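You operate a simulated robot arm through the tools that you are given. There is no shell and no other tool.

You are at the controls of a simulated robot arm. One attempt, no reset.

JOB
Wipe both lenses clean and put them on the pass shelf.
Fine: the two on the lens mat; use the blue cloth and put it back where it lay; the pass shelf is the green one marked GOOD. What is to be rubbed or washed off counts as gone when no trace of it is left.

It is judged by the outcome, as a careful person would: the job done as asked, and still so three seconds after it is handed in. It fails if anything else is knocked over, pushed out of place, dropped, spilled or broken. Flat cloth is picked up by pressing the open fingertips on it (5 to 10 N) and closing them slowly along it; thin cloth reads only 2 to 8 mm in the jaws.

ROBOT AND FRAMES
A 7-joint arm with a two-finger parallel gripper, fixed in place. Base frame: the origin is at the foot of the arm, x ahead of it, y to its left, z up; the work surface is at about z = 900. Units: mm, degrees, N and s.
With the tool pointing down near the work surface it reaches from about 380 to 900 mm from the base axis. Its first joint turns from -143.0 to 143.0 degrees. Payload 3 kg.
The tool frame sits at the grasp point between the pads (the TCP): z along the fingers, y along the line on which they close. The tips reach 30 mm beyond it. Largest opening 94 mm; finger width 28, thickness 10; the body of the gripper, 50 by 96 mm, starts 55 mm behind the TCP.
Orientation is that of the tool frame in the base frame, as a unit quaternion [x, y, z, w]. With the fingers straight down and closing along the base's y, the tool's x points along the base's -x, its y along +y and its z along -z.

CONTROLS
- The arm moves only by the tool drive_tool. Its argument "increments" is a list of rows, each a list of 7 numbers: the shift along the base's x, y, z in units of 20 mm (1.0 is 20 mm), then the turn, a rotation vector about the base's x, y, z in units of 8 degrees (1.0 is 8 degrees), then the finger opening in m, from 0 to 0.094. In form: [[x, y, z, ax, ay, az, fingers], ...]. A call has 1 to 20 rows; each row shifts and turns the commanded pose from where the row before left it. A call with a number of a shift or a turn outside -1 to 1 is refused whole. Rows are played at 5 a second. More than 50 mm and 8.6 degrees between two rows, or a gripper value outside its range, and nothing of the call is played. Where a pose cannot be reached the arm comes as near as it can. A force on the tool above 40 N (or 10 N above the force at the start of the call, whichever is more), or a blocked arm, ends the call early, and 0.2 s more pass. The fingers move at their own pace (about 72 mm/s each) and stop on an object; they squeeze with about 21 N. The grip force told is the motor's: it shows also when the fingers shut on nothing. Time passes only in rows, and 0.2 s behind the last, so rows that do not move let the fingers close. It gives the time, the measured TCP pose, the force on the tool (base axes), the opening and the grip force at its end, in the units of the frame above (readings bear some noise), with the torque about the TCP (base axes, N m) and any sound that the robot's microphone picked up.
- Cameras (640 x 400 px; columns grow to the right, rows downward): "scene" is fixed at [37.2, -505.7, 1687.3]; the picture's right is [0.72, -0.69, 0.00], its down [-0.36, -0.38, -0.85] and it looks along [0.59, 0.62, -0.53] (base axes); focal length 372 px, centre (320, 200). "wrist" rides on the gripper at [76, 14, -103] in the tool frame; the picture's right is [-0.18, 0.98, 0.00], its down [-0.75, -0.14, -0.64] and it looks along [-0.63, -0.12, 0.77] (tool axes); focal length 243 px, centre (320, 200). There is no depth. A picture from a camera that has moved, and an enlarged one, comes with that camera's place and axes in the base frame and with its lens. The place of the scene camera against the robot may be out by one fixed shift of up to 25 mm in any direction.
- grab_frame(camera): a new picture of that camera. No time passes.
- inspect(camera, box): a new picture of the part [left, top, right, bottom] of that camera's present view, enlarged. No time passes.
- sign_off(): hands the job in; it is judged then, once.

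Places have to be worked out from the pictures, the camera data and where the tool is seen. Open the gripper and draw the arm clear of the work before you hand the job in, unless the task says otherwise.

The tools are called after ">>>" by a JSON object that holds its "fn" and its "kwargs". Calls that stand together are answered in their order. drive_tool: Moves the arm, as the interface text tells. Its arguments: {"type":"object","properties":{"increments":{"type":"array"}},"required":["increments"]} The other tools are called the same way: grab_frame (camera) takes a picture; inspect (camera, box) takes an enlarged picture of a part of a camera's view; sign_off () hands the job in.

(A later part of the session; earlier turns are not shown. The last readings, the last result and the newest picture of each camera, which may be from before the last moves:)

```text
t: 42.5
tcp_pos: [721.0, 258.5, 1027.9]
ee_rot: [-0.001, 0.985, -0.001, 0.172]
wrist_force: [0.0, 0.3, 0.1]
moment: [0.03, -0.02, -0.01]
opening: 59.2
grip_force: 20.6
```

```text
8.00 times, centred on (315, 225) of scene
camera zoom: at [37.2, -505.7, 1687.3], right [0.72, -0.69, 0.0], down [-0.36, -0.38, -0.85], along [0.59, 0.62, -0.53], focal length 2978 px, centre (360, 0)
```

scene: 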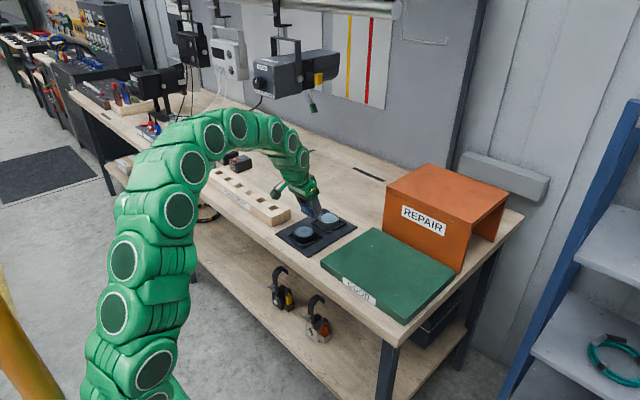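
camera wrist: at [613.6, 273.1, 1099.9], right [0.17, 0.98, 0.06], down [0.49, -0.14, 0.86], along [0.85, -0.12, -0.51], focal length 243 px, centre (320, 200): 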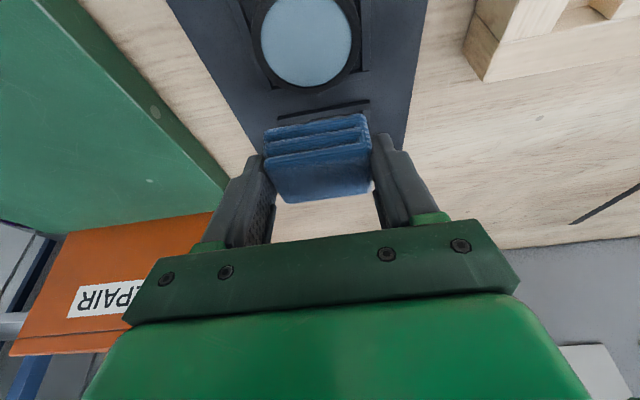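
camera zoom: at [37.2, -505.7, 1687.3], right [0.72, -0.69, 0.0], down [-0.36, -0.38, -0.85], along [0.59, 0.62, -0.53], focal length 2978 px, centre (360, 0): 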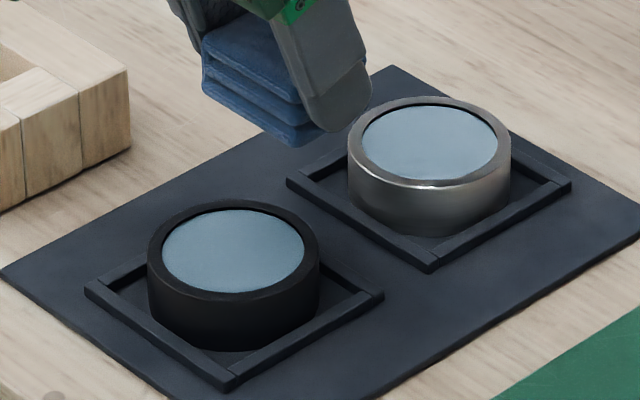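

The black lens now looks clean too. I'm zooming in hard on both to look for faint traces near the rims.

>>> {"fn": "inspect", "kwargs": {"camera": "scene", "box": [294, 222, 320, 240]}}

>>> {"fn": "drive_tool", "kwargs": {"increments": [[-0.3, 0, 1, 0, 0, 0, 0.045], [0, 0, 1, 0, 0, 0, 0.045], [0, 0, 0, 0, 0, 0, 0.045]]}}

>>> {"fn": "inspect", "kwargs": {"camera": "wrist", "box": [250, 0, 400, 100]}}

```text
16.00 times, centred on (307, 231) of scene
camera zoom: at [37.2, -505.7, 1687.3], right [0.72, -0.69, 0.0], down [-0.36, -0.38, -0.85], along [0.59, 0.62, -0.53], focal length 5957 px, centre (528, -296)
```

zoom: 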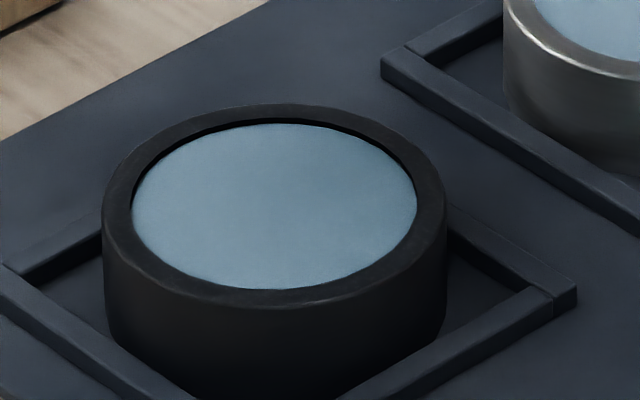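

```text
t: 43.3
tcp_pos: [716.4, 259.2, 1070.7]
ee_rot: [0.0, 0.985, -0.001, 0.173]
wrist_force: [-0.7, -1.2, 0.1]
moment: [0.0, 0.03, 0.0]
opening: 58.9
grip_force: 21.2
```

```text
4.00 times, centred on (325, 50) of wrist
camera zoom: at [609.2, 273.4, 1140.3], right [0.17, 0.98, 0.06], down [0.49, -0.14, 0.86], along [0.85, -0.12, -0.51], focal length 970 px, centre (300, 800)
```

zoom: 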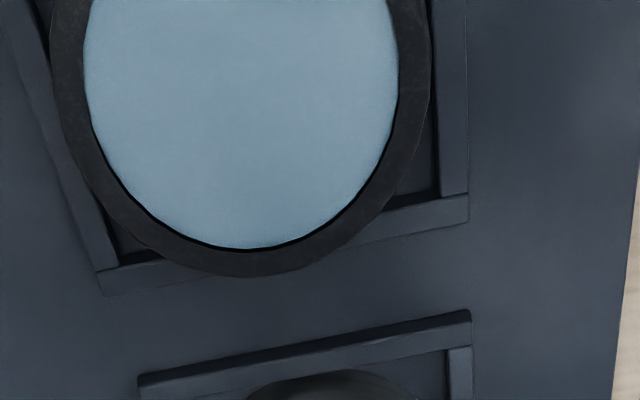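

Both look clean. I'll still make a second gentle pass over the black lens, since its first pass was cut a row short.

>>> {"fn": "drive_tool", "kwargs": {"increments": [[-0.65, 0, -1, 0, 0, 0, 0.045], [-0.65, 0, -1, 0, 0, 0, 0.045], [0, 0, -1, 0, 0, 0, 0.045], [0, 0, -1, 0, 0, 0, 0.045], [0, 0, -0.7, 0, 0, 0, 0.045], [0, 0, 0, 0, 0, 0, 0.045]]}}

>>> {"fn": "drive_tool", "kwargs": {"increments": [[0, 0, -0.1, 0, 0, 0, 0.045], [0, 0, -0.05, 0, 0, 0, 0.045], [0, 0, 0, 0, 0, 0, 0.045]]}}

```text
t: 44.7
tcp_pos: [688.3, 258.0, 973.9]
ee_rot: [0.001, 0.985, -0.001, 0.173]
wrist_force: [-0.1, 0.2, -0.9]
moment: [-0.04, 0.01, -0.03]
opening: 58.8
grip_force: 21.6
```

```text
t: 45.5
tcp_pos: [689.1, 259.6, 971.2]
ee_rot: [0.0, 0.985, -0.001, 0.171]
wrist_force: [-0.1, 0.2, -0.5]
moment: [-0.03, -0.02, 0.02]
opening: 58.8
grip_force: 21.0
```

>>> {"fn": "drive_tool", "kwargs": {"increments": [[0, 0, -0.05, 0, 0, 0, 0.045], [0, 0, 0, 0, 0, 0, 0.045]]}}

```text
t: 46.1
tcp_pos: [689.0, 259.5, 970.6]
ee_rot: [0.0, 0.985, -0.001, 0.172]
wrist_force: [0.1, -0.4, -0.2]
moment: [-0.03, -0.01, 0.0]
opening: 58.8
grip_force: 20.9
```

Still no contact, so I'm stepping down a little further.

>>> {"fn": "drive_tool", "kwargs": {"increments": [[0, 0, -0.05, 0, 0, 0, 0.045], [0, 0, 0, 0, 0, 0, 0.045]]}}

```text
t: 46.7
tcp_pos: [689.3, 260.2, 969.4]
ee_rot: [0.001, 0.985, -0.002, 0.173]
wrist_force: [-0.3, -0.1, 9.5]
moment: [-0.29, 0.12, -0.01]
opening: 58.9
grip_force: 20.8
```

Contact at about 9.5 N. I'm running the second raster over the black lens at this height.

>>> {"fn": "drive_tool", "kwargs": {"increments": [[0, 0.4, 0.01, 0, 0, 0, 0.045], [0.4, 0, 0, 0, 0, 0, 0.045], [0.4, 0, 0, 0, 0, 0, 0.045], [0, -0.4, 0, 0, 0, 0, 0.045], [0, -0.4, 0, 0, 0, 0, 0.045], [-0.4, 0, 0, 0, 0, 0, 0.045], [0, 0.4, 0, 0, 0, 0, 0.045], [0, 0.4, 0, 0, 0, 0, 0.045], [-0.4, 0, 0, 0, 0, 0, 0.045], [0, -0.4, 0, 0, 0, 0, 0.045], [0, -0.4, 0, 0, 0, 0, 0.045], [-0.4, 0, 0, 0, 0, 0, 0.045], [0, 0.4, 0, 0, 0, 0, 0.045], [0, 0.4, 0, 0, 0, 0, 0.045], [-0.4, 0, 0, 0, 0, 0, 0.045], [0, -0.4, 0, 0, 0, 0, 0.045], [0, -0.4, 0, 0, 0, 0, 0.045], [0.4, 0.2, 0, 0, 0, 0, 0.045], [0.4, 0.2, 0, 0, 0, 0, 0.045]]}}

```text
t: 50.7
tcp_pos: [687.9, 259.7, 969.4]
ee_rot: [0.0, 0.985, -0.001, 0.172]
wrist_force: [-13.4, -8.3, 33.8]
moment: [-0.89, 0.78, -0.16]
opening: 59.0
grip_force: 20.6
```

The raster is complete. I'm lifting straight up and checking the black lens and the cloth's seating in the jaws.

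>>> {"fn": "drive_tool", "kwargs": {"increments": [[0, 0, 0.5, 0, 0, 0, 0.045], [0, 0, 1, 0, 0, 0, 0.045], [0.9, 0, 1, 0, 0, 0, 0.045], [1, 0, 0.5, 0, 0, 0, 0.045], [0, 0, 0, 0, 0, 0, 0.045]]}}

>>> {"fn": "inspect", "kwargs": {"camera": "wrist", "box": [230, 0, 410, 110]}}

>>> {"fn": "inspect", "kwargs": {"camera": "wrist", "box": [220, 90, 420, 215]}}

>>> {"fn": "inspect", "kwargs": {"camera": "scene", "box": [280, 190, 350, 250]}}

```text
t: 51.9
tcp_pos: [727.3, 261.9, 1028.3]
ee_rot: [0.001, 0.985, -0.001, 0.172]
wrist_force: [-0.3, 0.0, -1.0]
moment: [0.0, 0.0, 0.05]
opening: 58.8
grip_force: 20.8
```

```text
3.56 times, centred on (320, 55) of wrist
camera zoom: at [619.6, 275.4, 1099.6], right [0.17, 0.98, 0.06], down [0.49, -0.14, 0.86], along [0.85, -0.12, -0.51], focal length 863 px, centre (320, 716)
```

zoom: 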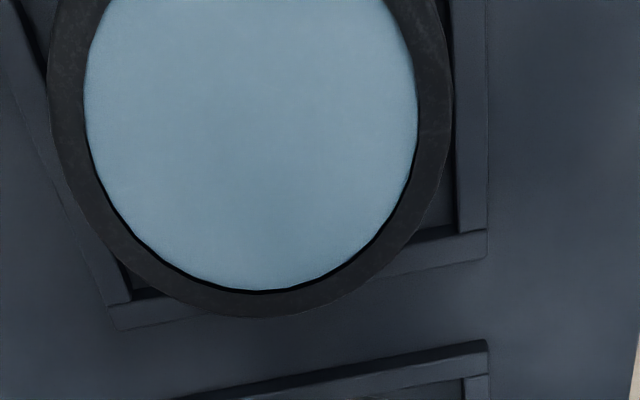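

```text
3.20 times, centred on (320, 152) of wrist
camera zoom: at [619.6, 275.4, 1099.6], right [0.17, 0.98, 0.06], down [0.49, -0.14, 0.86], along [0.85, -0.12, -0.51], focal length 776 px, centre (320, 352)
```

zoom: 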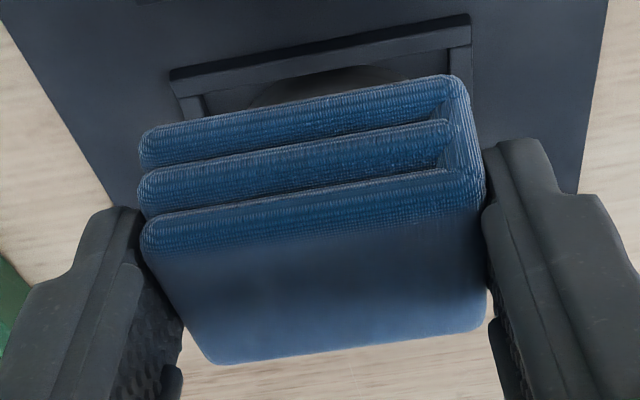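

```text
6.67 times, centred on (315, 220) of scene
camera zoom: at [37.2, -505.7, 1687.3], right [0.72, -0.69, 0.0], down [-0.36, -0.38, -0.85], along [0.59, 0.62, -0.53], focal length 2482 px, centre (353, 67)
```

zoom: 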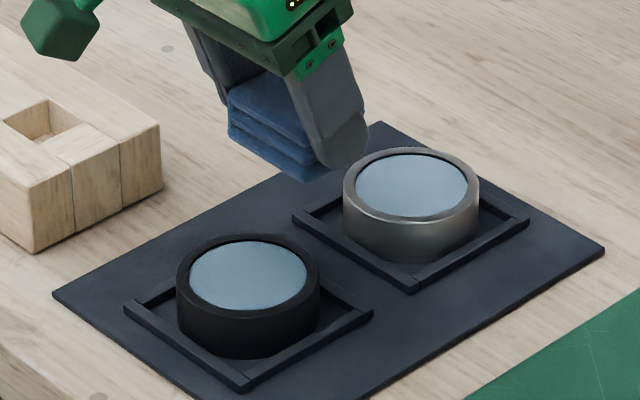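

Both lenses look clean and the cloth hasn't shifted in the jaws. I'm carrying it back to where it lay, at TCP (926.6, 251.3), staying high over the silver lens.

>>> {"fn": "drive_tool", "kwargs": {"increments": [[0.998, -0.0465, 0, 0, 0, 0, 0.045], [0.998, -0.0465, 0, 0, 0, 0, 0.045], [0.998, -0.0465, 0, 0, 0, 0, 0.045], [0.998, -0.0465, 0, 0, 0, 0, 0.045], [0.998, -0.0465, 0, 0, 0, 0, 0.045], [0.998, -0.0465, 0, 0, 0, 0, 0.045], [0.998, -0.0465, 0, 0, 0, 0, 0.045], [0.998, -0.0465, 0, 0, 0, 0, 0.045], [0.998, -0.0465, 0, 0, 0, 0, 0.045], [0.998, -0.0465, 0, 0, 0, 0, 0.045], [0, 0, -0.9, 0, 0, 0, 0.045], [0, 0, -0.9, 0, 0, 0, 0.045], [0, 0, -0.9, 0, 0, 0, 0.045], [0, 0, -0.8, 0, 0, 0, 0.045], [0, 0, 0, 0, 0, 0, 0.045]]}}

>>> {"fn": "grab_frame", "kwargs": {"camera": "wrist"}}

```text
t: 55.1
tcp_pos: [924.0, 253.4, 959.9]
ee_rot: [0.0, 0.985, -0.001, 0.172]
wrist_force: [0.6, -0.1, -1.8]
moment: [0.0, -0.02, -0.01]
opening: 58.9
grip_force: 20.8
```

```text
taken
camera wrist: at [817.7, 267.7, 1030.6], right [0.17, 0.98, 0.06], down [0.49, -0.14, 0.86], along [0.85, -0.12, -0.51], focal length 243 px, centre (320, 200)
```

wrist: 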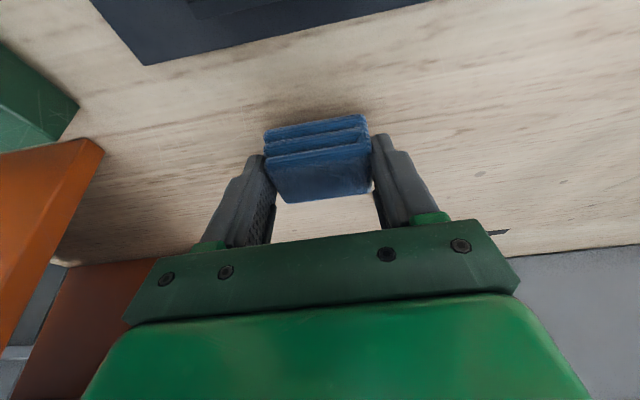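

The y reading is about 2–3 mm high and x about 1.5 mm low compared with the pick pose. I'm correcting that and lowering to just above the table, then comparing the mat corner with the pick picture.

>>> {"fn": "drive_tool", "kwargs": {"increments": [[0.075, -0.12, -0.4, 0, 0, 0, 0.045], [0, 0, -0.4, 0, 0, 0, 0.045], [0, 0, -0.05, 0, 0, 0, 0.045], [0, 0, 0, 0, 0, 0, 0.045]]}}

>>> {"fn": "grab_frame", "kwargs": {"camera": "wrist"}}

```text
t: 56.1
tcp_pos: [927.6, 250.4, 943.7]
ee_rot: [0.0, 0.985, -0.001, 0.173]
wrist_force: [-0.4, -0.4, -0.5]
moment: [-0.03, -0.02, 0.01]
opening: 58.8
grip_force: 21.0
```

```text
taken
camera wrist: at [819.7, 264.1, 1014.1], right [0.17, 0.98, 0.06], down [0.49, -0.14, 0.86], along [0.85, -0.12, -0.51], focal length 243 px, centre (320, 200)
```

wrist: 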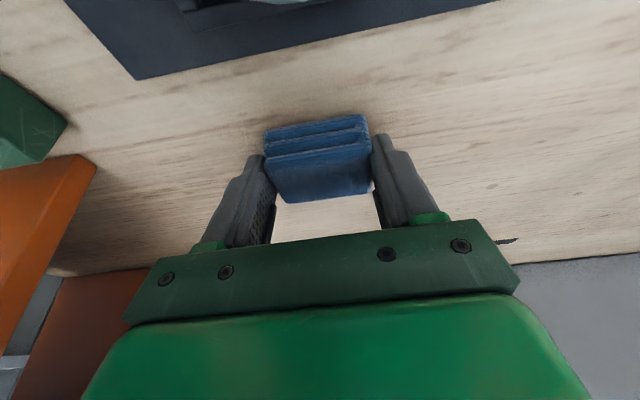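

The mat corner lines up within a couple of mm of the pick picture. I'm lowering the last few mm until the table takes the cloth.

>>> {"fn": "drive_tool", "kwargs": {"increments": [[-0.05, 0, -0.08, 0, 0, 0, 0.045], [0, 0, -0.05, 0, 0, 0, 0.045], [0, 0, 0, 0, 0, 0, 0.045]]}}

>>> {"fn": "grab_frame", "kwargs": {"camera": "wrist"}}

```text
t: 56.9
tcp_pos: [923.9, 249.1, 940.0]
ee_rot: [0.001, 0.985, 0.0, 0.172]
wrist_force: [-0.6, 0.1, -1.6]
moment: [0.01, 0.0, 0.01]
opening: 59.0
grip_force: 21.2
```

```text
taken
camera wrist: at [817.8, 262.8, 1011.6], right [0.17, 0.98, 0.06], down [0.49, -0.14, 0.86], along [0.85, -0.12, -0.51], focal length 243 px, centre (320, 200)
```

wrist: 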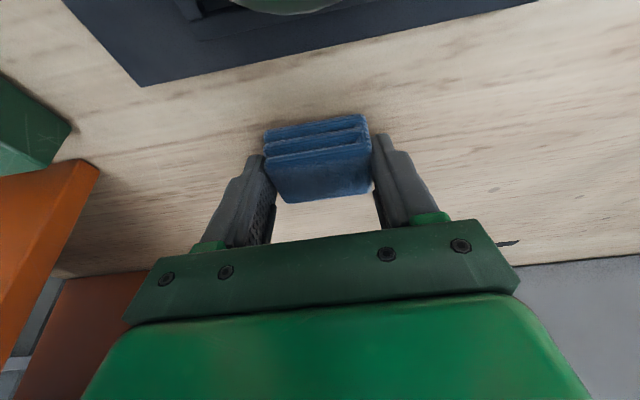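

>>> {"fn": "drive_tool", "kwargs": {"increments": [[0.03, 0.08, -0.04, 0, 0, 0, 0.045], [0, 0, 0, 0, 0, 0, 0.045]]}}

>>> {"fn": "inspect", "kwargs": {"camera": "scene", "box": [320, 180, 390, 230]}}

```text
t: 57.5
tcp_pos: [926.2, 251.0, 939.5]
ee_rot: [0.0, 0.985, -0.001, 0.173]
wrist_force: [-0.4, 0.0, -0.3]
moment: [0.01, 0.0, 0.01]
opening: 58.8
grip_force: 20.2
```

```text
8.00 times, centred on (355, 205) of scene
camera zoom: at [37.2, -505.7, 1687.3], right [0.72, -0.69, 0.0], down [-0.36, -0.38, -0.85], along [0.59, 0.62, -0.53], focal length 2978 px, centre (40, 160)
```

zoom: 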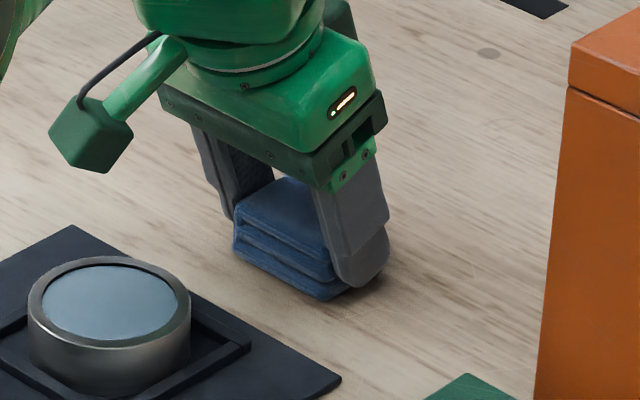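

In the scene view the cloth's corners are within about 2 mm of where they were at the start. I'm lowering the last millimetre and opening the fingers.

>>> {"fn": "drive_tool", "kwargs": {"increments": [[0, 0, -0.04, 0, 0, 0, 0.045], [0, 0, -0.03, 0, 0, 0, 0.045], [0, 0, 0, 0, 0, 0, 0.045]]}}

```text
t: 58.3
tcp_pos: [927.1, 250.8, 939.4]
ee_rot: [0.0, 0.985, -0.001, 0.174]
wrist_force: [1.3, -0.3, 15.3]
moment: [-0.47, 0.15, 0.02]
opening: 58.8
grip_force: 21.1
```

The table is now taking the cloth (15 N). I'm opening the fingers gradually and then rising.

>>> {"fn": "drive_tool", "kwargs": {"increments": [[0, 0, 0.03, 0, 0, 0, 0.058], [0, 0, 0, 0, 0, 0, 0.062], [0, 0, 0, 0, 0, 0, 0.07], [0, 0, 0, 0, 0, 0, 0.08], [0, 0, 0, 0, 0, 0, 0.094], [0, 0, 0, 0, 0, 0, 0.094]]}}

>>> {"fn": "grab_frame", "kwargs": {"camera": "wrist"}}

>>> {"fn": "inspect", "kwargs": {"camera": "scene", "box": [320, 180, 390, 230]}}

```text
t: 59.7
tcp_pos: [927.6, 250.3, 939.2]
ee_rot: [-0.001, 0.985, 0.0, 0.171]
wrist_force: [0.4, -0.9, -0.7]
moment: [0.01, 0.02, 0.01]
opening: 94.2
grip_force: 0.0
```

```text
taken
camera wrist: at [820.1, 264.6, 1008.7], right [0.17, 0.98, 0.06], down [0.49, -0.14, 0.86], along [0.85, -0.12, -0.51], focal length 243 px, centre (320, 200)
```

wrist: 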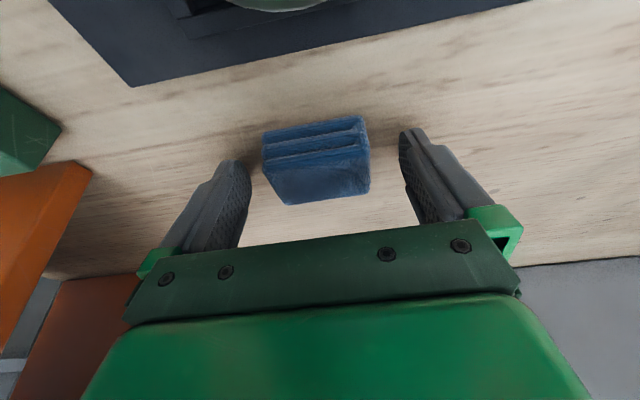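

```text
8.00 times, centred on (355, 205) of scene
camera zoom: at [37.2, -505.7, 1687.3], right [0.72, -0.69, 0.0], down [-0.36, -0.38, -0.85], along [0.59, 0.62, -0.53], focal length 2978 px, centre (40, 160)
```

zoom: 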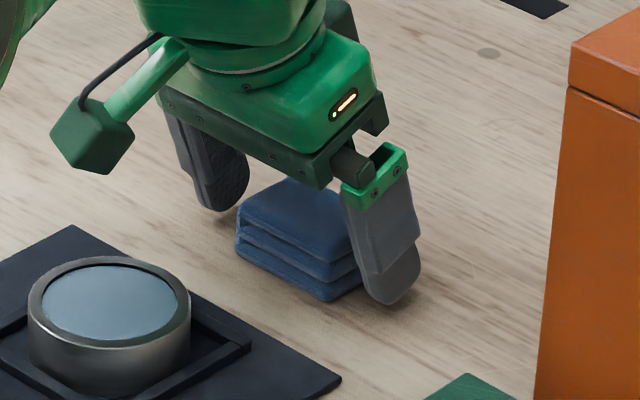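

The cloth is released and stands where it was. I'm rising straight up clear of it, then backing off toward the silver lens while returning the tool to vertical.

>>> {"fn": "drive_tool", "kwargs": {"increments": [[0, 0, 0.5, 0, 0, 0, 0.094], [0, 0, 0.8, 0, 0, 0, 0.094], [0, 0, 1, 0, 0, 0, 0.094], [0, 0, 1, 0, 0, 0, 0.094], [0, 0, 1, 0, 0, 0, 0.094], [0, 0, 1, 0, 0, 0, 0.094], [-1, 0, 0.5, 0, 1, 0, 0.094], [-1, 0, 0.5, 0, 1, 0, 0.094], [-1, 0.1, 0, 0, 0.5, 0, 0.094], [-1, 0.1, 0, 0, 0, 0, 0.094], [-1, 0.1, 0, 0, 0, 0, 0.094], [-1, 0.1, 0, 0, 0, 0, 0.094], [0, 0, 0, 0, 0, 0, 0.094]]}}

>>> {"fn": "grab_frame", "kwargs": {"camera": "wrist"}}

>>> {"fn": "inspect", "kwargs": {"camera": "scene", "box": [330, 190, 378, 220]}}

>>> {"fn": "inspect", "kwargs": {"camera": "scene", "box": [280, 195, 360, 255]}}

```text
t: 62.5
tcp_pos: [805.4, 257.2, 1058.7]
ee_rot: [0.0, 0.998, -0.001, 0.068]
wrist_force: [-0.3, -0.3, -0.4]
moment: [-0.01, -0.01, -0.02]
opening: 94.2
grip_force: 0.1
out of reach, approached as far as the arm can: row 7, 8
```

```text
taken
camera wrist: at [714.9, 270.9, 1150.8], right [0.18, 0.98, 0.02], down [0.66, -0.14, 0.74], along [0.73, -0.12, -0.67], focal length 243 px, centre (320, 200)
```

wrist: 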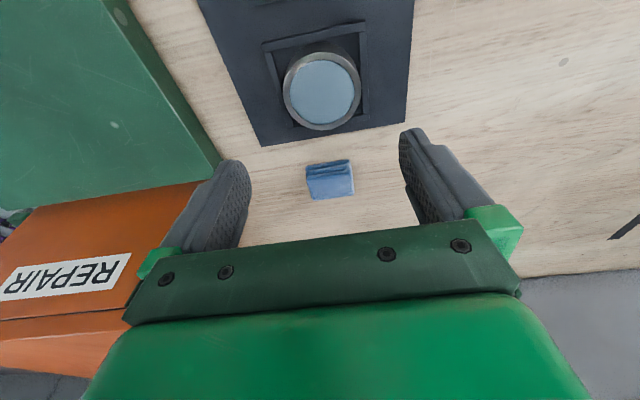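

```text
13.33 times, centred on (354, 205) of scene
camera zoom: at [37.2, -505.7, 1687.3], right [0.72, -0.69, 0.0], down [-0.36, -0.38, -0.85], along [0.59, 0.62, -0.53], focal length 4964 px, centre (-133, 133)
```

zoom: 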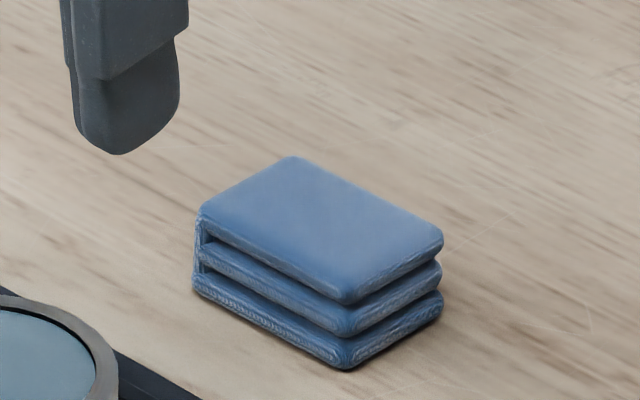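

```text
6.67 times, centred on (320, 225) of scene
camera zoom: at [37.2, -505.7, 1687.3], right [0.72, -0.69, 0.0], down [-0.36, -0.38, -0.85], along [0.59, 0.62, -0.53], focal length 2482 px, centre (320, 33)
```

zoom: 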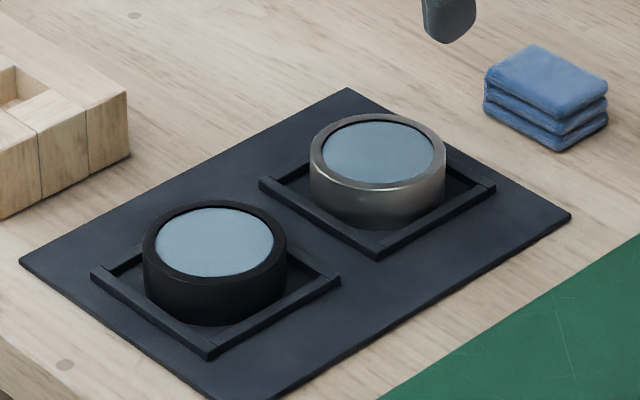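

The cloth lies within about 1 mm of its starting place. The tool still has a 7.8° tilt left. The whole silver lens is visible now, so I'm inspecting it before correcting the tilt.

>>> {"fn": "inspect", "kwargs": {"camera": "wrist", "box": [270, 40, 380, 140]}}

>>> {"fn": "drive_tool", "kwargs": {"increments": [[-0.2, 0, 0, 0, 0.5, 0, 0.094], [-0.2, 0, 0, 0, 0.475, 0, 0.094], [0, 0, 0, 0, 0, 0, 0.094]]}}

>>> {"fn": "grab_frame", "kwargs": {"camera": "wrist"}}

```text
4.00 times, centred on (325, 90) of wrist
camera zoom: at [714.9, 270.9, 1150.8], right [0.18, 0.98, 0.02], down [0.66, -0.14, 0.74], along [0.73, -0.12, -0.67], focal length 970 px, centre (300, 640)
```

zoom: 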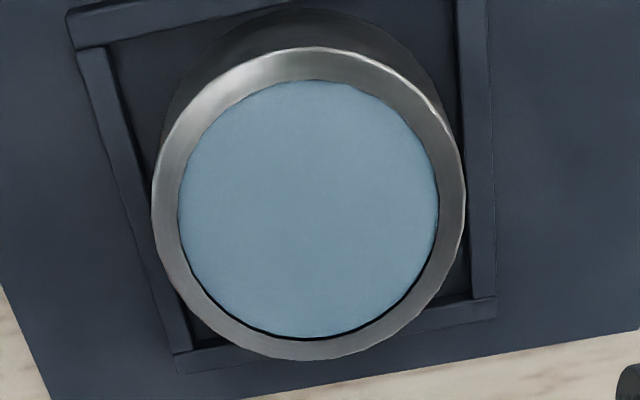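

```text
t: 63.3
tcp_pos: [795.5, 256.6, 1059.7]
ee_rot: [0.0, 1.0, -0.001, 0.0]
wrist_force: [-0.3, 0.4, 0.5]
moment: [-0.01, 0.01, -0.02]
opening: 94.0
grip_force: 0.1
```

```text
taken
camera wrist: at [719.0, 271.2, 1162.3], right [0.18, 0.98, 0.0], down [0.75, -0.14, 0.64], along [0.63, -0.12, -0.77], focal length 243 px, centre (320, 200)
```

wrist: 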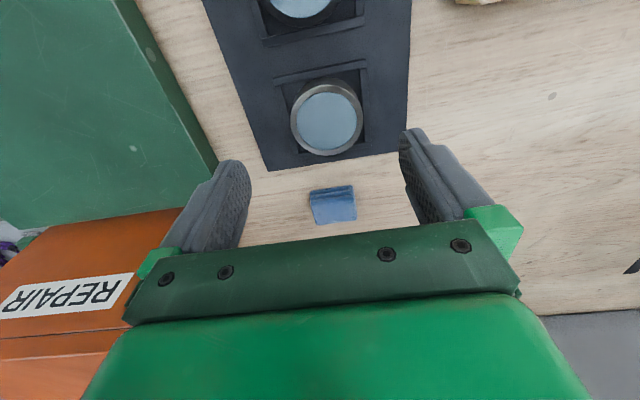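

The silver lens is clean across its full face, and its centre works out at (811, 260). I'm moving over it with the fingers open and descending partway to check alignment.

>>> {"fn": "drive_tool", "kwargs": {"increments": [[0.39, 0.085, -0.5, 0, 0, 0, 0.094], [0.39, 0.085, -0.8, 0, 0, 0, 0.094], [0, 0, -1, 0, 0, 0, 0.094], [0, 0, -1, 0, 0, 0, 0.094], [0, 0, -0.7, 0, 0, 0, 0.094], [0, 0, 0, 0, 0, 0, 0.094]]}}

>>> {"fn": "grab_frame", "kwargs": {"camera": "wrist"}}

>>> {"fn": "inspect", "kwargs": {"camera": "scene", "box": [290, 170, 370, 250]}}

```text
t: 64.7
tcp_pos: [811.8, 261.2, 977.8]
ee_rot: [0.0, 1.0, -0.001, -0.001]
wrist_force: [0.0, 0.1, 0.3]
moment: [-0.03, -0.01, -0.01]
opening: 93.9
grip_force: 0.1
```

```text
taken
camera wrist: at [734.4, 275.3, 1081.0], right [0.18, 0.98, 0.0], down [0.75, -0.14, 0.64], along [0.63, -0.12, -0.77], focal length 243 px, centre (320, 200)
```

wrist: 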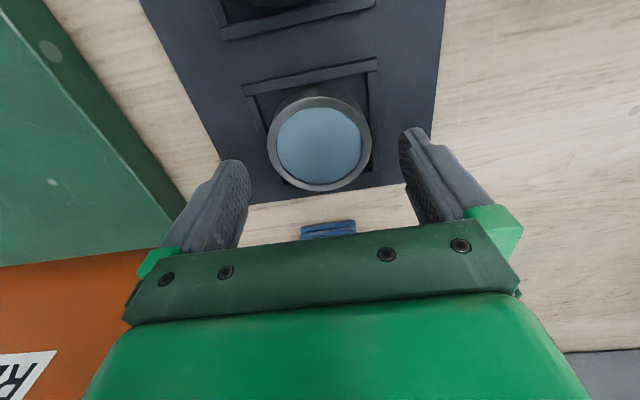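

```text
5.00 times, centred on (330, 210) of scene
camera zoom: at [37.2, -505.7, 1687.3], right [0.72, -0.69, 0.0], down [-0.36, -0.38, -0.85], along [0.59, 0.62, -0.53], focal length 1862 px, centre (270, 150)
```

zoom: 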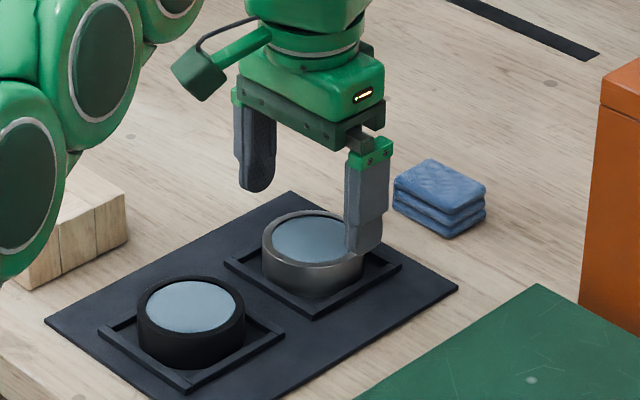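

Aligned: the ring centre is at about (810, 261) against TCP (812, 261). I'm lowering so the tips straddle the ring just above the tray walls.

>>> {"fn": "drive_tool", "kwargs": {"increments": [[-0.08, 0, -0.6, 0, 0, 0, 0.094], [0, 0, -0.6, 0, 0, 0, 0.094], [0, 0, -0.4, 0, 0, 0, 0.094], [0, 0, 0, 0, 0, 0, 0.094]]}}

>>> {"fn": "grab_frame", "kwargs": {"camera": "wrist"}}

>>> {"fn": "inspect", "kwargs": {"camera": "scene", "box": [300, 185, 370, 245]}}

```text
t: 65.7
tcp_pos: [810.0, 260.1, 946.2]
ee_rot: [0.0, 1.0, -0.001, 0.0]
wrist_force: [0.2, 0.2, -0.7]
moment: [-0.01, 0.0, 0.0]
opening: 93.9
grip_force: 0.1
```

```text
taken
camera wrist: at [732.8, 274.1, 1050.1], right [0.18, 0.98, 0.0], down [0.75, -0.14, 0.64], along [0.63, -0.12, -0.77], focal length 243 px, centre (320, 200)
```

wrist: 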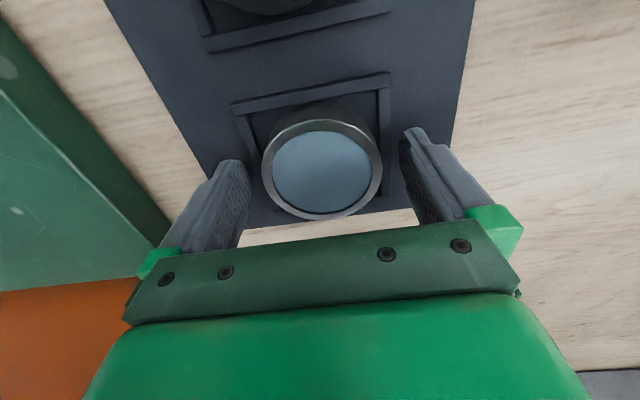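

```text
6.67 times, centred on (335, 215) of scene
camera zoom: at [37.2, -505.7, 1687.3], right [0.72, -0.69, 0.0], down [-0.36, -0.38, -0.85], along [0.59, 0.62, -0.53], focal length 2482 px, centre (220, 100)
```

zoom: 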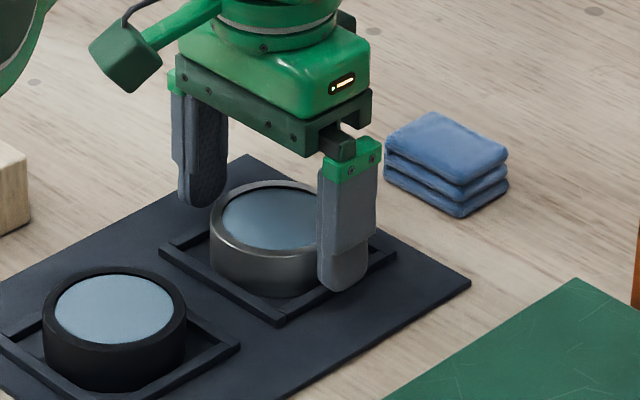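

The fingers straddle the ring symmetrically, about 14 mm down its side and above the tray walls. I'm closing gradually.

>>> {"fn": "drive_tool", "kwargs": {"increments": [[0, 0, -0.07, 0, 0, 0, 0.086], [0, 0, 0, 0, 0, 0, 0.08], [0, 0, 0, 0, 0, 0, 0.075], [0, 0, 0, 0, 0, 0, 0.071], [0, 0, 0, 0, 0, 0, 0.067], [0, 0, 0, 0, 0, 0, 0.06], [0, 0, 0, 0, 0, 0, 0.06]]}}

>>> {"fn": "grab_frame", "kwargs": {"camera": "wrist"}}

```text
t: 67.3
tcp_pos: [810.2, 259.9, 945.2]
ee_rot: [0.0, 1.0, -0.001, 0.0]
wrist_force: [-0.1, 1.7, 0.7]
moment: [0.19, 0.03, 0.05]
opening: 71.3
grip_force: 21.0
```

```text
taken
camera wrist: at [732.9, 273.7, 1048.6], right [0.18, 0.98, 0.0], down [0.75, -0.14, 0.64], along [0.63, -0.12, -0.77], focal length 243 px, centre (320, 200)
```

wrist: 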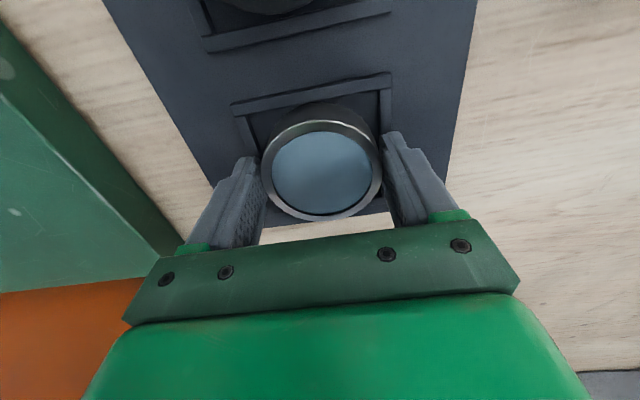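

The silver lens is gripped at 71 mm with 21 N. I'm lifting it straight up out of the tray and checking.

>>> {"fn": "drive_tool", "kwargs": {"increments": [[0, 0, 0.4, 0, 0, 0, 0.06], [0, 0, 0.6, 0, 0, 0, 0.06], [0, 0, 1, 0, 0, 0, 0.06], [0, 0, 1, 0, 0, 0, 0.06], [0, 0, 1, 0, 0, 0, 0.06], [0, 0, 0, 0, 0, 0, 0.06]]}}

>>> {"fn": "grab_frame", "kwargs": {"camera": "wrist"}}

>>> {"fn": "grab_frame", "kwargs": {"camera": "scene"}}

>>> {"fn": "inspect", "kwargs": {"camera": "scene", "box": [310, 220, 460, 330]}}

```text
t: 68.7
tcp_pos: [810.2, 259.4, 1025.7]
ee_rot: [0.0, 1.0, -0.001, 0.001]
wrist_force: [-1.1, 0.0, -1.0]
moment: [0.0, 0.01, 0.01]
opening: 71.2
grip_force: 21.1
```

```text
taken
camera wrist: at [733.3, 272.9, 1129.3], right [0.18, 0.98, 0.0], down [0.75, -0.14, 0.64], along [0.63, -0.12, -0.77], focal length 243 px, centre (320, 200)
```

wrist: 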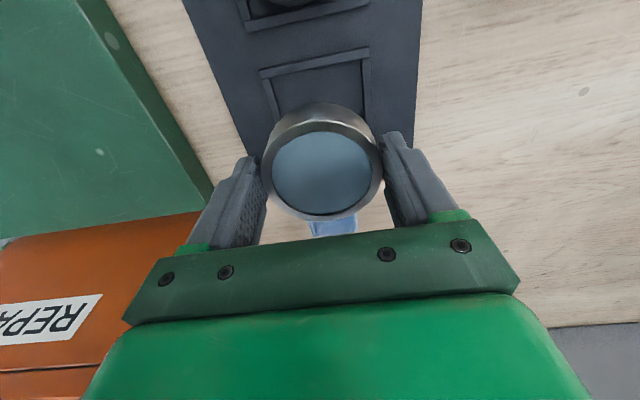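

```text
taken
```

scene: 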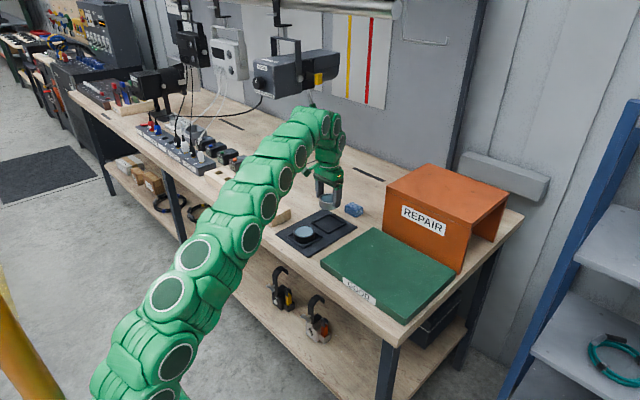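

```text
3.64 times, centred on (385, 275) of scene
camera zoom: at [37.2, -505.7, 1687.3], right [0.72, -0.69, 0.0], down [-0.36, -0.38, -0.85], along [0.59, 0.62, -0.53], focal length 1354 px, centre (84, -73)
```

zoom: 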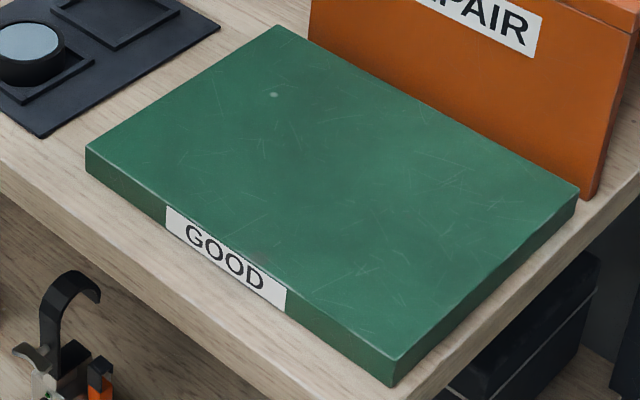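

The lens is lifted cleanly and the tray is empty. The GOOD shelf spans roughly x 636–880 and y −190 to 118, with its top near z = 927. I'm carrying the lens over it, keeping clear of the REPAIR box behind.

>>> {"fn": "drive_tool", "kwargs": {"increments": [[-0.5, -0.5, 0.4, 0, 0, 0, 0.06], [-0.5, -1, 0.3, 0, 0, 0, 0.06], [-0.5, -1, 0, 0, 0, 0, 0.06], [-0.5, -1, 0, 0, 0, 0, 0.06], [-0.5, -1, 0, 0, 0, 0, 0.06], [0, -1, 0, 0, 0, 0, 0.06], [0, -1, 0, 0, 0, 0, 0.06], [0, -1, 0, 0, 0, 0, 0.06], [0, -1, 0, 0, 0, 0, 0.06], [0, -1, 0, 0, 0, 0, 0.06], [0, -1, 0, 0, 0, 0, 0.06], [0, -1, 0, 0, 0, 0, 0.06], [0, -1, 0, 0, 0, 0, 0.06], [0, -1, 0, 0, 0, 0, 0.06], [0, -1, 0, 0, 0, 0, 0.06], [0, -1, 0, 0, 0, 0, 0.06], [0, -1, 0, 0, 0, 0, 0.06], [0, -1, 0, 0, 0, 0, 0.06], [0, -0.5, 0, 0, 0, 0, 0.06], [0, 0, 0, 0, 0, 0, 0.06]]}}

>>> {"fn": "grab_frame", "kwargs": {"camera": "wrist"}}

>>> {"fn": "grab_frame", "kwargs": {"camera": "scene"}}

```text
t: 72.9
tcp_pos: [760.5, -98.2, 1040.4]
ee_rot: [0.0, 1.0, 0.0, 0.001]
wrist_force: [0.0, 0.3, -3.2]
moment: [0.02, 0.01, 0.0]
opening: 71.3
grip_force: 21.0
```

```text
taken
camera wrist: at [683.7, -84.2, 1143.2], right [0.18, 0.98, 0.0], down [0.75, -0.14, 0.64], along [0.63, -0.12, -0.77], focal length 243 px, centre (320, 200)
```

wrist: 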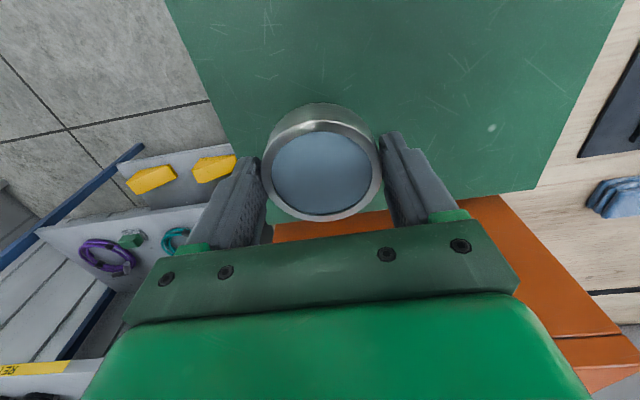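

```text
taken
```

scene: 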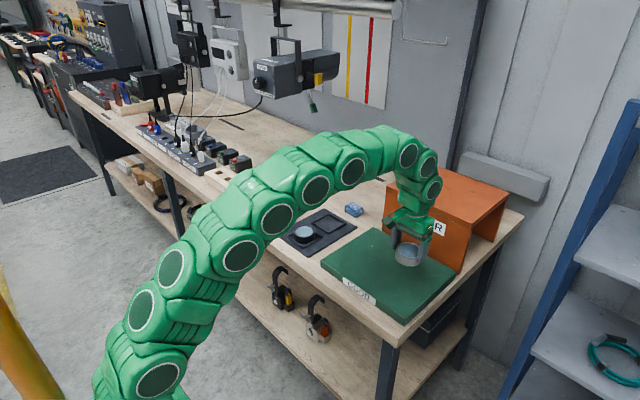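

The lens is over the shelf, well inside its edges (y −190 to 120, x 636–889). I'm lowering to about 10 mm above the expected contact height.

>>> {"fn": "drive_tool", "kwargs": {"increments": [[0, 0, -1, 0, 0, 0, 0.06], [0, 0, -1, 0, 0, 0, 0.06], [0, 0, -0.8, 0, 0, 0, 0.06], [0, 0, 0, 0, 0, 0, 0.06]]}}

>>> {"fn": "inspect", "kwargs": {"camera": "scene", "box": [370, 200, 450, 280]}}

```text
t: 73.9
tcp_pos: [762.0, -100.2, 984.8]
ee_rot: [0.0, 1.0, -0.002, 0.001]
wrist_force: [-0.1, -0.5, -2.6]
moment: [0.01, 0.0, 0.0]
opening: 71.3
grip_force: 20.9
```

```text
5.00 times, centred on (410, 240) of scene
camera zoom: at [37.2, -505.7, 1687.3], right [0.72, -0.69, 0.0], down [-0.36, -0.38, -0.85], along [0.59, 0.62, -0.53], focal length 1862 px, centre (-130, 0)
```

zoom: 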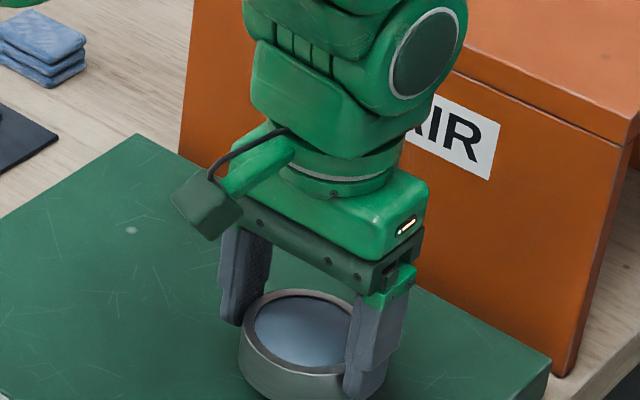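

Still above the surface. I'm lowering in 2–3 mm steps and watching the force.

>>> {"fn": "drive_tool", "kwargs": {"increments": [[0, 0, -0.15, 0, 0, 0, 0.06], [0, 0, -0.15, 0, 0, 0, 0.06], [0, 0, -0.1, 0, 0, 0, 0.06], [0, 0, 0, 0, 0, 0, 0.06]]}}

>>> {"fn": "inspect", "kwargs": {"camera": "scene", "box": [380, 235, 440, 280]}}

```text
t: 74.9
tcp_pos: [759.9, -101.3, 974.7]
ee_rot: [0.0, 1.0, -0.001, 0.0]
wrist_force: [0.3, 0.6, -2.0]
moment: [-0.02, 0.02, 0.03]
opening: 71.3
grip_force: 20.9
```

```text
8.89 times, centred on (410, 258) of scene
camera zoom: at [37.2, -505.7, 1687.3], right [0.72, -0.69, 0.0], down [-0.36, -0.38, -0.85], along [0.59, 0.62, -0.53], focal length 3309 px, centre (-480, -311)
```

zoom: 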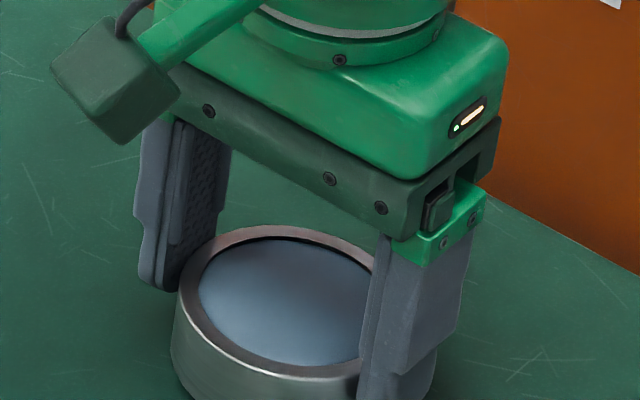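

>>> {"fn": "drive_tool", "kwargs": {"increments": [[0, 0, -0.1, 0, 0, 0, 0.06], [0, 0, -0.1, 0, 0, 0, 0.06], [0, 0, 0, 0, 0, 0, 0.06]]}}

>>> {"fn": "inspect", "kwargs": {"camera": "scene", "box": [380, 245, 440, 290]}}

```text
t: 75.7
tcp_pos: [760.2, -100.0, 970.5]
ee_rot: [0.0, 1.0, -0.001, 0.001]
wrist_force: [-0.3, 0.6, -2.6]
moment: [0.0, 0.04, 0.0]
opening: 71.1
grip_force: 20.6
```

```text
8.89 times, centred on (410, 268) of scene
camera zoom: at [37.2, -505.7, 1687.3], right [0.72, -0.69, 0.0], down [-0.36, -0.38, -0.85], along [0.59, 0.62, -0.53], focal length 3309 px, centre (-480, -400)
```

zoom: 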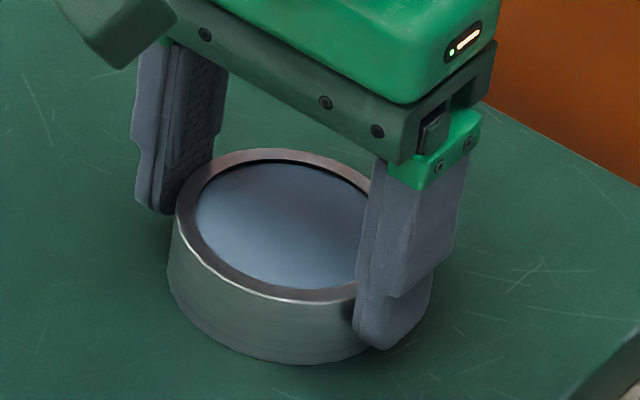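

No contact yet; the −2.6 N is the lens's weight hanging. I'm continuing in finer steps.

>>> {"fn": "drive_tool", "kwargs": {"increments": [[0, 0, -0.07, 0, 0, 0, 0.06], [0, 0, 0, 0, 0, 0, 0.06]]}}

>>> {"fn": "drive_tool", "kwargs": {"increments": [[0, 0, -0.07, 0, 0, 0, 0.06], [0, 0, 0, 0, 0, 0, 0.06]]}}

```text
t: 76.3
tcp_pos: [760.3, -100.7, 970.6]
ee_rot: [0.0, 1.0, -0.001, 0.001]
wrist_force: [0.1, -3.6, 15.9]
moment: [0.02, -0.07, -0.03]
opening: 71.3
grip_force: 20.6
```

```text
t: 76.9
tcp_pos: [761.3, -99.7, 969.4]
ee_rot: [0.0, 1.0, 0.0, 0.0]
wrist_force: [0.7, -6.3, 15.6]
moment: [-0.1, -0.17, -0.07]
opening: 71.3
grip_force: 21.5
```

The lens is resting on the shelf, with contact at TCP z ≈ 970. I'm easing off a hair and opening the fingers gently.

>>> {"fn": "drive_tool", "kwargs": {"increments": [[0, 0, 0.06, 0, 0, 0, 0.06], [0, 0, 0, 0, 0, 0, 0.071], [0, 0, 0, 0, 0, 0, 0.074], [0, 0, 0, 0, 0, 0, 0.08], [0, 0, 0, 0, 0, 0, 0.09], [0, 0, 0, 0, 0, 0, 0.094], [0, 0, 0, 0, 0, 0, 0.094]]}}

>>> {"fn": "grab_frame", "kwargs": {"camera": "wrist"}}

>>> {"fn": "inspect", "kwargs": {"camera": "scene", "box": [380, 245, 440, 290]}}

```text
t: 78.5
tcp_pos: [760.3, -99.9, 970.9]
ee_rot: [0.0, 1.0, -0.001, 0.0]
wrist_force: [-0.3, 0.0, 0.1]
moment: [-0.02, 0.01, 0.03]
opening: 94.0
grip_force: 0.0
```

```text
taken
camera wrist: at [682.8, -86.0, 1073.2], right [0.18, 0.98, 0.0], down [0.75, -0.14, 0.64], along [0.63, -0.12, -0.77], focal length 243 px, centre (320, 200)
```

wrist: 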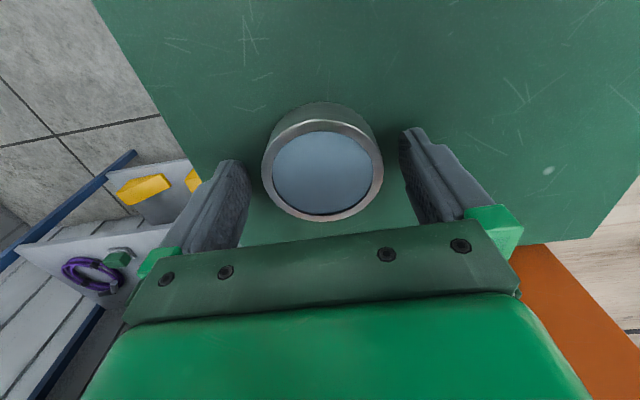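

```text
8.89 times, centred on (410, 268) of scene
camera zoom: at [37.2, -505.7, 1687.3], right [0.72, -0.69, 0.0], down [-0.36, -0.38, -0.85], along [0.59, 0.62, -0.53], focal length 3309 px, centre (-480, -400)
```

zoom: 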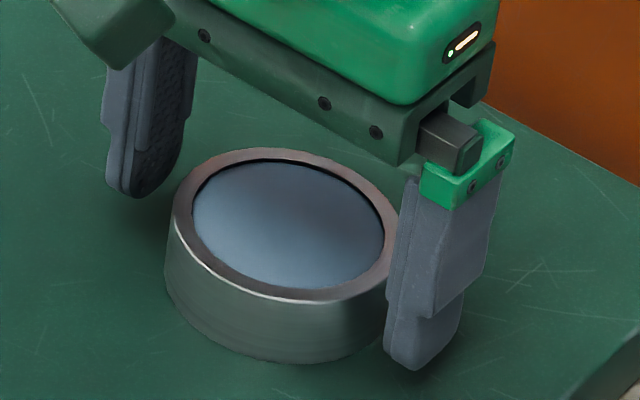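

The silver lens is standing on the GOOD shelf and released. I'm rising straight up and returning to above the black lens.

>>> {"fn": "drive_tool", "kwargs": {"increments": [[0, 0, 0.5, 0, 0, 0, 0.094], [0, 0, 1, 0, 0, 0, 0.094], [0, 0, 1, 0, 0, 0, 0.094], [0, 0, 1, 0, 0, 0, 0.094], [0, 0.5, 1, 0, 0, 0, 0.094], [0, 1, 0, 0, 0, 0, 0.094], [-0.2, 1, 0, 0, 0, 0, 0.094], [-0.2, 1, 0, 0, 0, 0, 0.094], [-0.2, 1, 0, 0, 0, 0, 0.094], [-0.2, 1, 0, 0, 0, 0, 0.094], [-0.3, 1, 0, 0, 0, 0, 0.094], [-0.3, 1, 0, 0, 0, 0, 0.094], [-0.3, 1, 0, 0, 0, 0, 0.094], [-0.3, 1, 0, 0, 0, 0, 0.094], [-0.3, 1, 0, 0, 0, 0, 0.094], [-0.3, 1, 0, 0, 0, 0, 0.094], [-0.3, 1, 0, 0, 0, 0, 0.094], [-0.3, 1, 0, 0, 0, 0, 0.094], [-0.3, 1, 0, 0, 0, 0, 0.094], [0, 1, 0, 0, 0, 0, 0.094]]}}

>>> {"fn": "drive_tool", "kwargs": {"increments": [[0, 1, 0, 0, 0, 0, 0.094], [0, 1, 0, 0, 0, 0, 0.094], [0, 0.4, 0, 0, 0, 0, 0.094], [0, 0, 0, 0, 0, 0, 0.094]]}}

>>> {"fn": "grab_frame", "kwargs": {"camera": "wrist"}}

>>> {"fn": "inspect", "kwargs": {"camera": "wrist", "box": [240, 60, 400, 160]}}

>>> {"fn": "grab_frame", "kwargs": {"camera": "scene"}}

```text
t: 82.7
tcp_pos: [688.3, 209.3, 1058.6]
ee_rot: [0.0, 1.0, 0.0, 0.0]
wrist_force: [0.4, -0.1, -0.2]
moment: [-0.01, -0.04, 0.01]
opening: 94.0
grip_force: 0.1
```

```text
t: 83.7
tcp_pos: [690.9, 256.9, 1060.2]
ee_rot: [0.001, 1.0, 0.0, 0.0]
wrist_force: [-0.4, 1.2, 1.2]
moment: [-0.02, -0.04, 0.0]
opening: 94.1
grip_force: 0.1
```

```text
taken
camera wrist: at [613.1, 271.3, 1162.0], right [0.18, 0.98, 0.0], down [0.75, -0.14, 0.64], along [0.63, -0.12, -0.77], focal length 243 px, centre (320, 200)
```

wrist: 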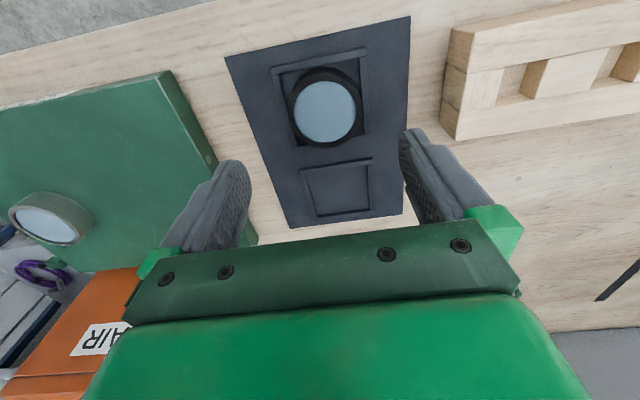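

```text
4.00 times, centred on (320, 110) of wrist
camera zoom: at [613.1, 271.3, 1162.0], right [0.18, 0.98, 0.0], down [0.75, -0.14, 0.64], along [0.63, -0.12, -0.77], focal length 970 px, centre (320, 560)
```

zoom: 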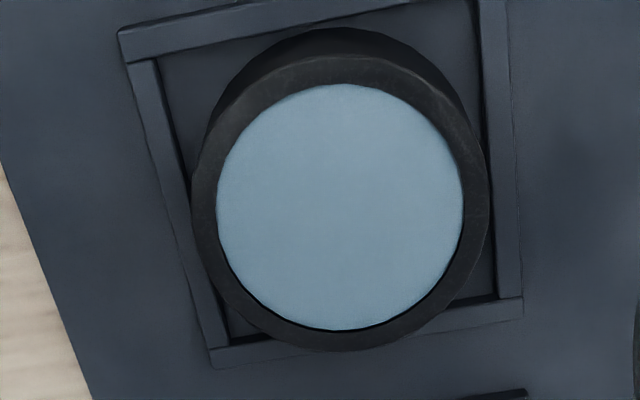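

```text
taken
```

scene: 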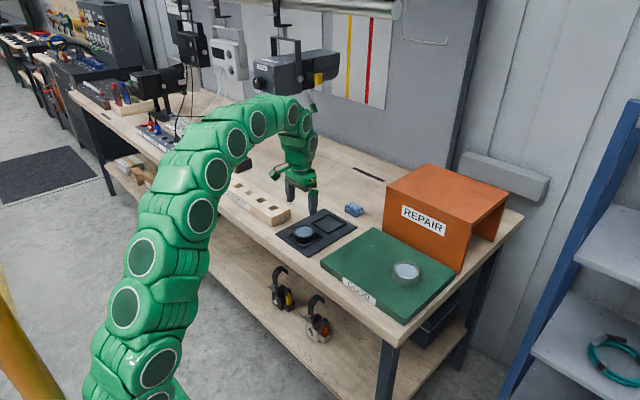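

The black lens is clean over its full face, and its centre works out at (697, 260). I'm moving over it and descending partway to check.

>>> {"fn": "drive_tool", "kwargs": {"increments": [[0.16, 0.055, -0.5, 0, 0, 0, 0.094], [0.16, 0.055, -0.8, 0, 0, 0, 0.094], [0, 0, -1, 0, 0, 0, 0.094], [0, 0, -1, 0, 0, 0, 0.094], [0, 0, -0.7, 0, 0, 0, 0.094], [0, 0, 0, 0, 0, 0, 0.094]]}}

>>> {"fn": "grab_frame", "kwargs": {"camera": "wrist"}}

>>> {"fn": "inspect", "kwargs": {"camera": "scene", "box": [265, 180, 345, 260]}}

```text
t: 85.1
tcp_pos: [696.1, 259.8, 980.8]
ee_rot: [0.001, 1.0, -0.001, 0.0]
wrist_force: [0.6, 0.6, -0.3]
moment: [0.07, -0.02, 0.01]
opening: 94.1
grip_force: 0.2
```

```text
taken
camera wrist: at [618.9, 274.1, 1083.0], right [0.18, 0.98, 0.0], down [0.75, -0.14, 0.64], along [0.63, -0.12, -0.77], focal length 243 px, centre (320, 200)
```

wrist: 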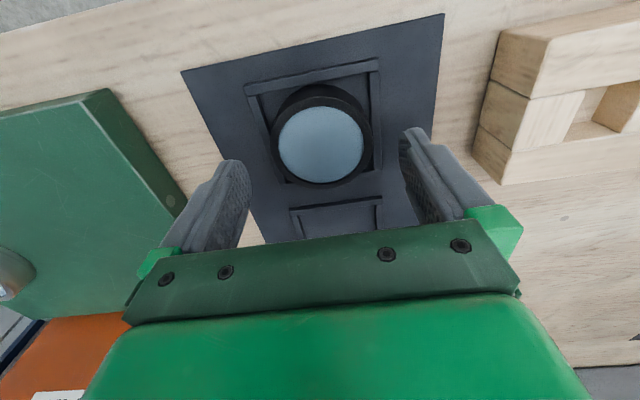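

```text
5.00 times, centred on (305, 220) of scene
camera zoom: at [37.2, -505.7, 1687.3], right [0.72, -0.69, 0.0], down [-0.36, -0.38, -0.85], along [0.59, 0.62, -0.53], focal length 1862 px, centre (395, 100)
```

zoom: 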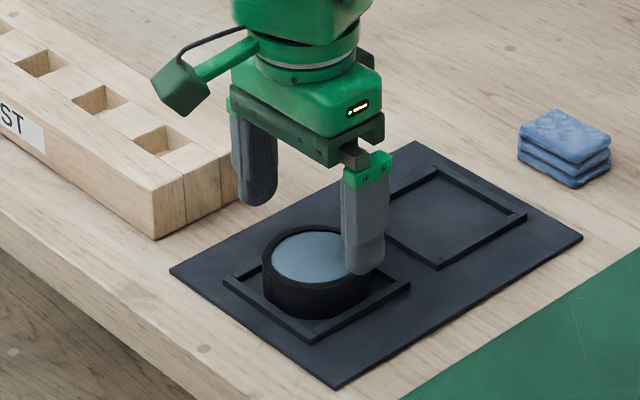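

Aligned within 1 mm. I'm lowering the tips down the ring side, stopping above the tray walls.

>>> {"fn": "drive_tool", "kwargs": {"increments": [[0, 0.05, -0.6, 0, 0, 0, 0.094], [0, 0, -0.6, 0, 0, 0, 0.094], [0, 0, -0.5, 0, 0, 0, 0.094], [0, 0, 0, 0, 0, 0, 0.094]]}}

>>> {"fn": "grab_frame", "kwargs": {"camera": "wrist"}}

```text
t: 86.1
tcp_pos: [695.7, 262.4, 948.2]
ee_rot: [0.0, 1.0, -0.001, 0.001]
wrist_force: [0.0, 0.4, -1.2]
moment: [0.02, 0.01, 0.01]
opening: 94.2
grip_force: 0.1
```

```text
taken
camera wrist: at [618.6, 275.6, 1050.5], right [0.18, 0.98, 0.0], down [0.75, -0.14, 0.64], along [0.63, -0.12, -0.77], focal length 243 px, centre (320, 200)
```

wrist: 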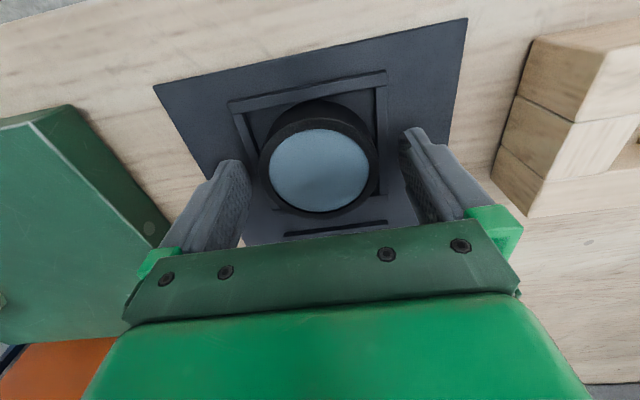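

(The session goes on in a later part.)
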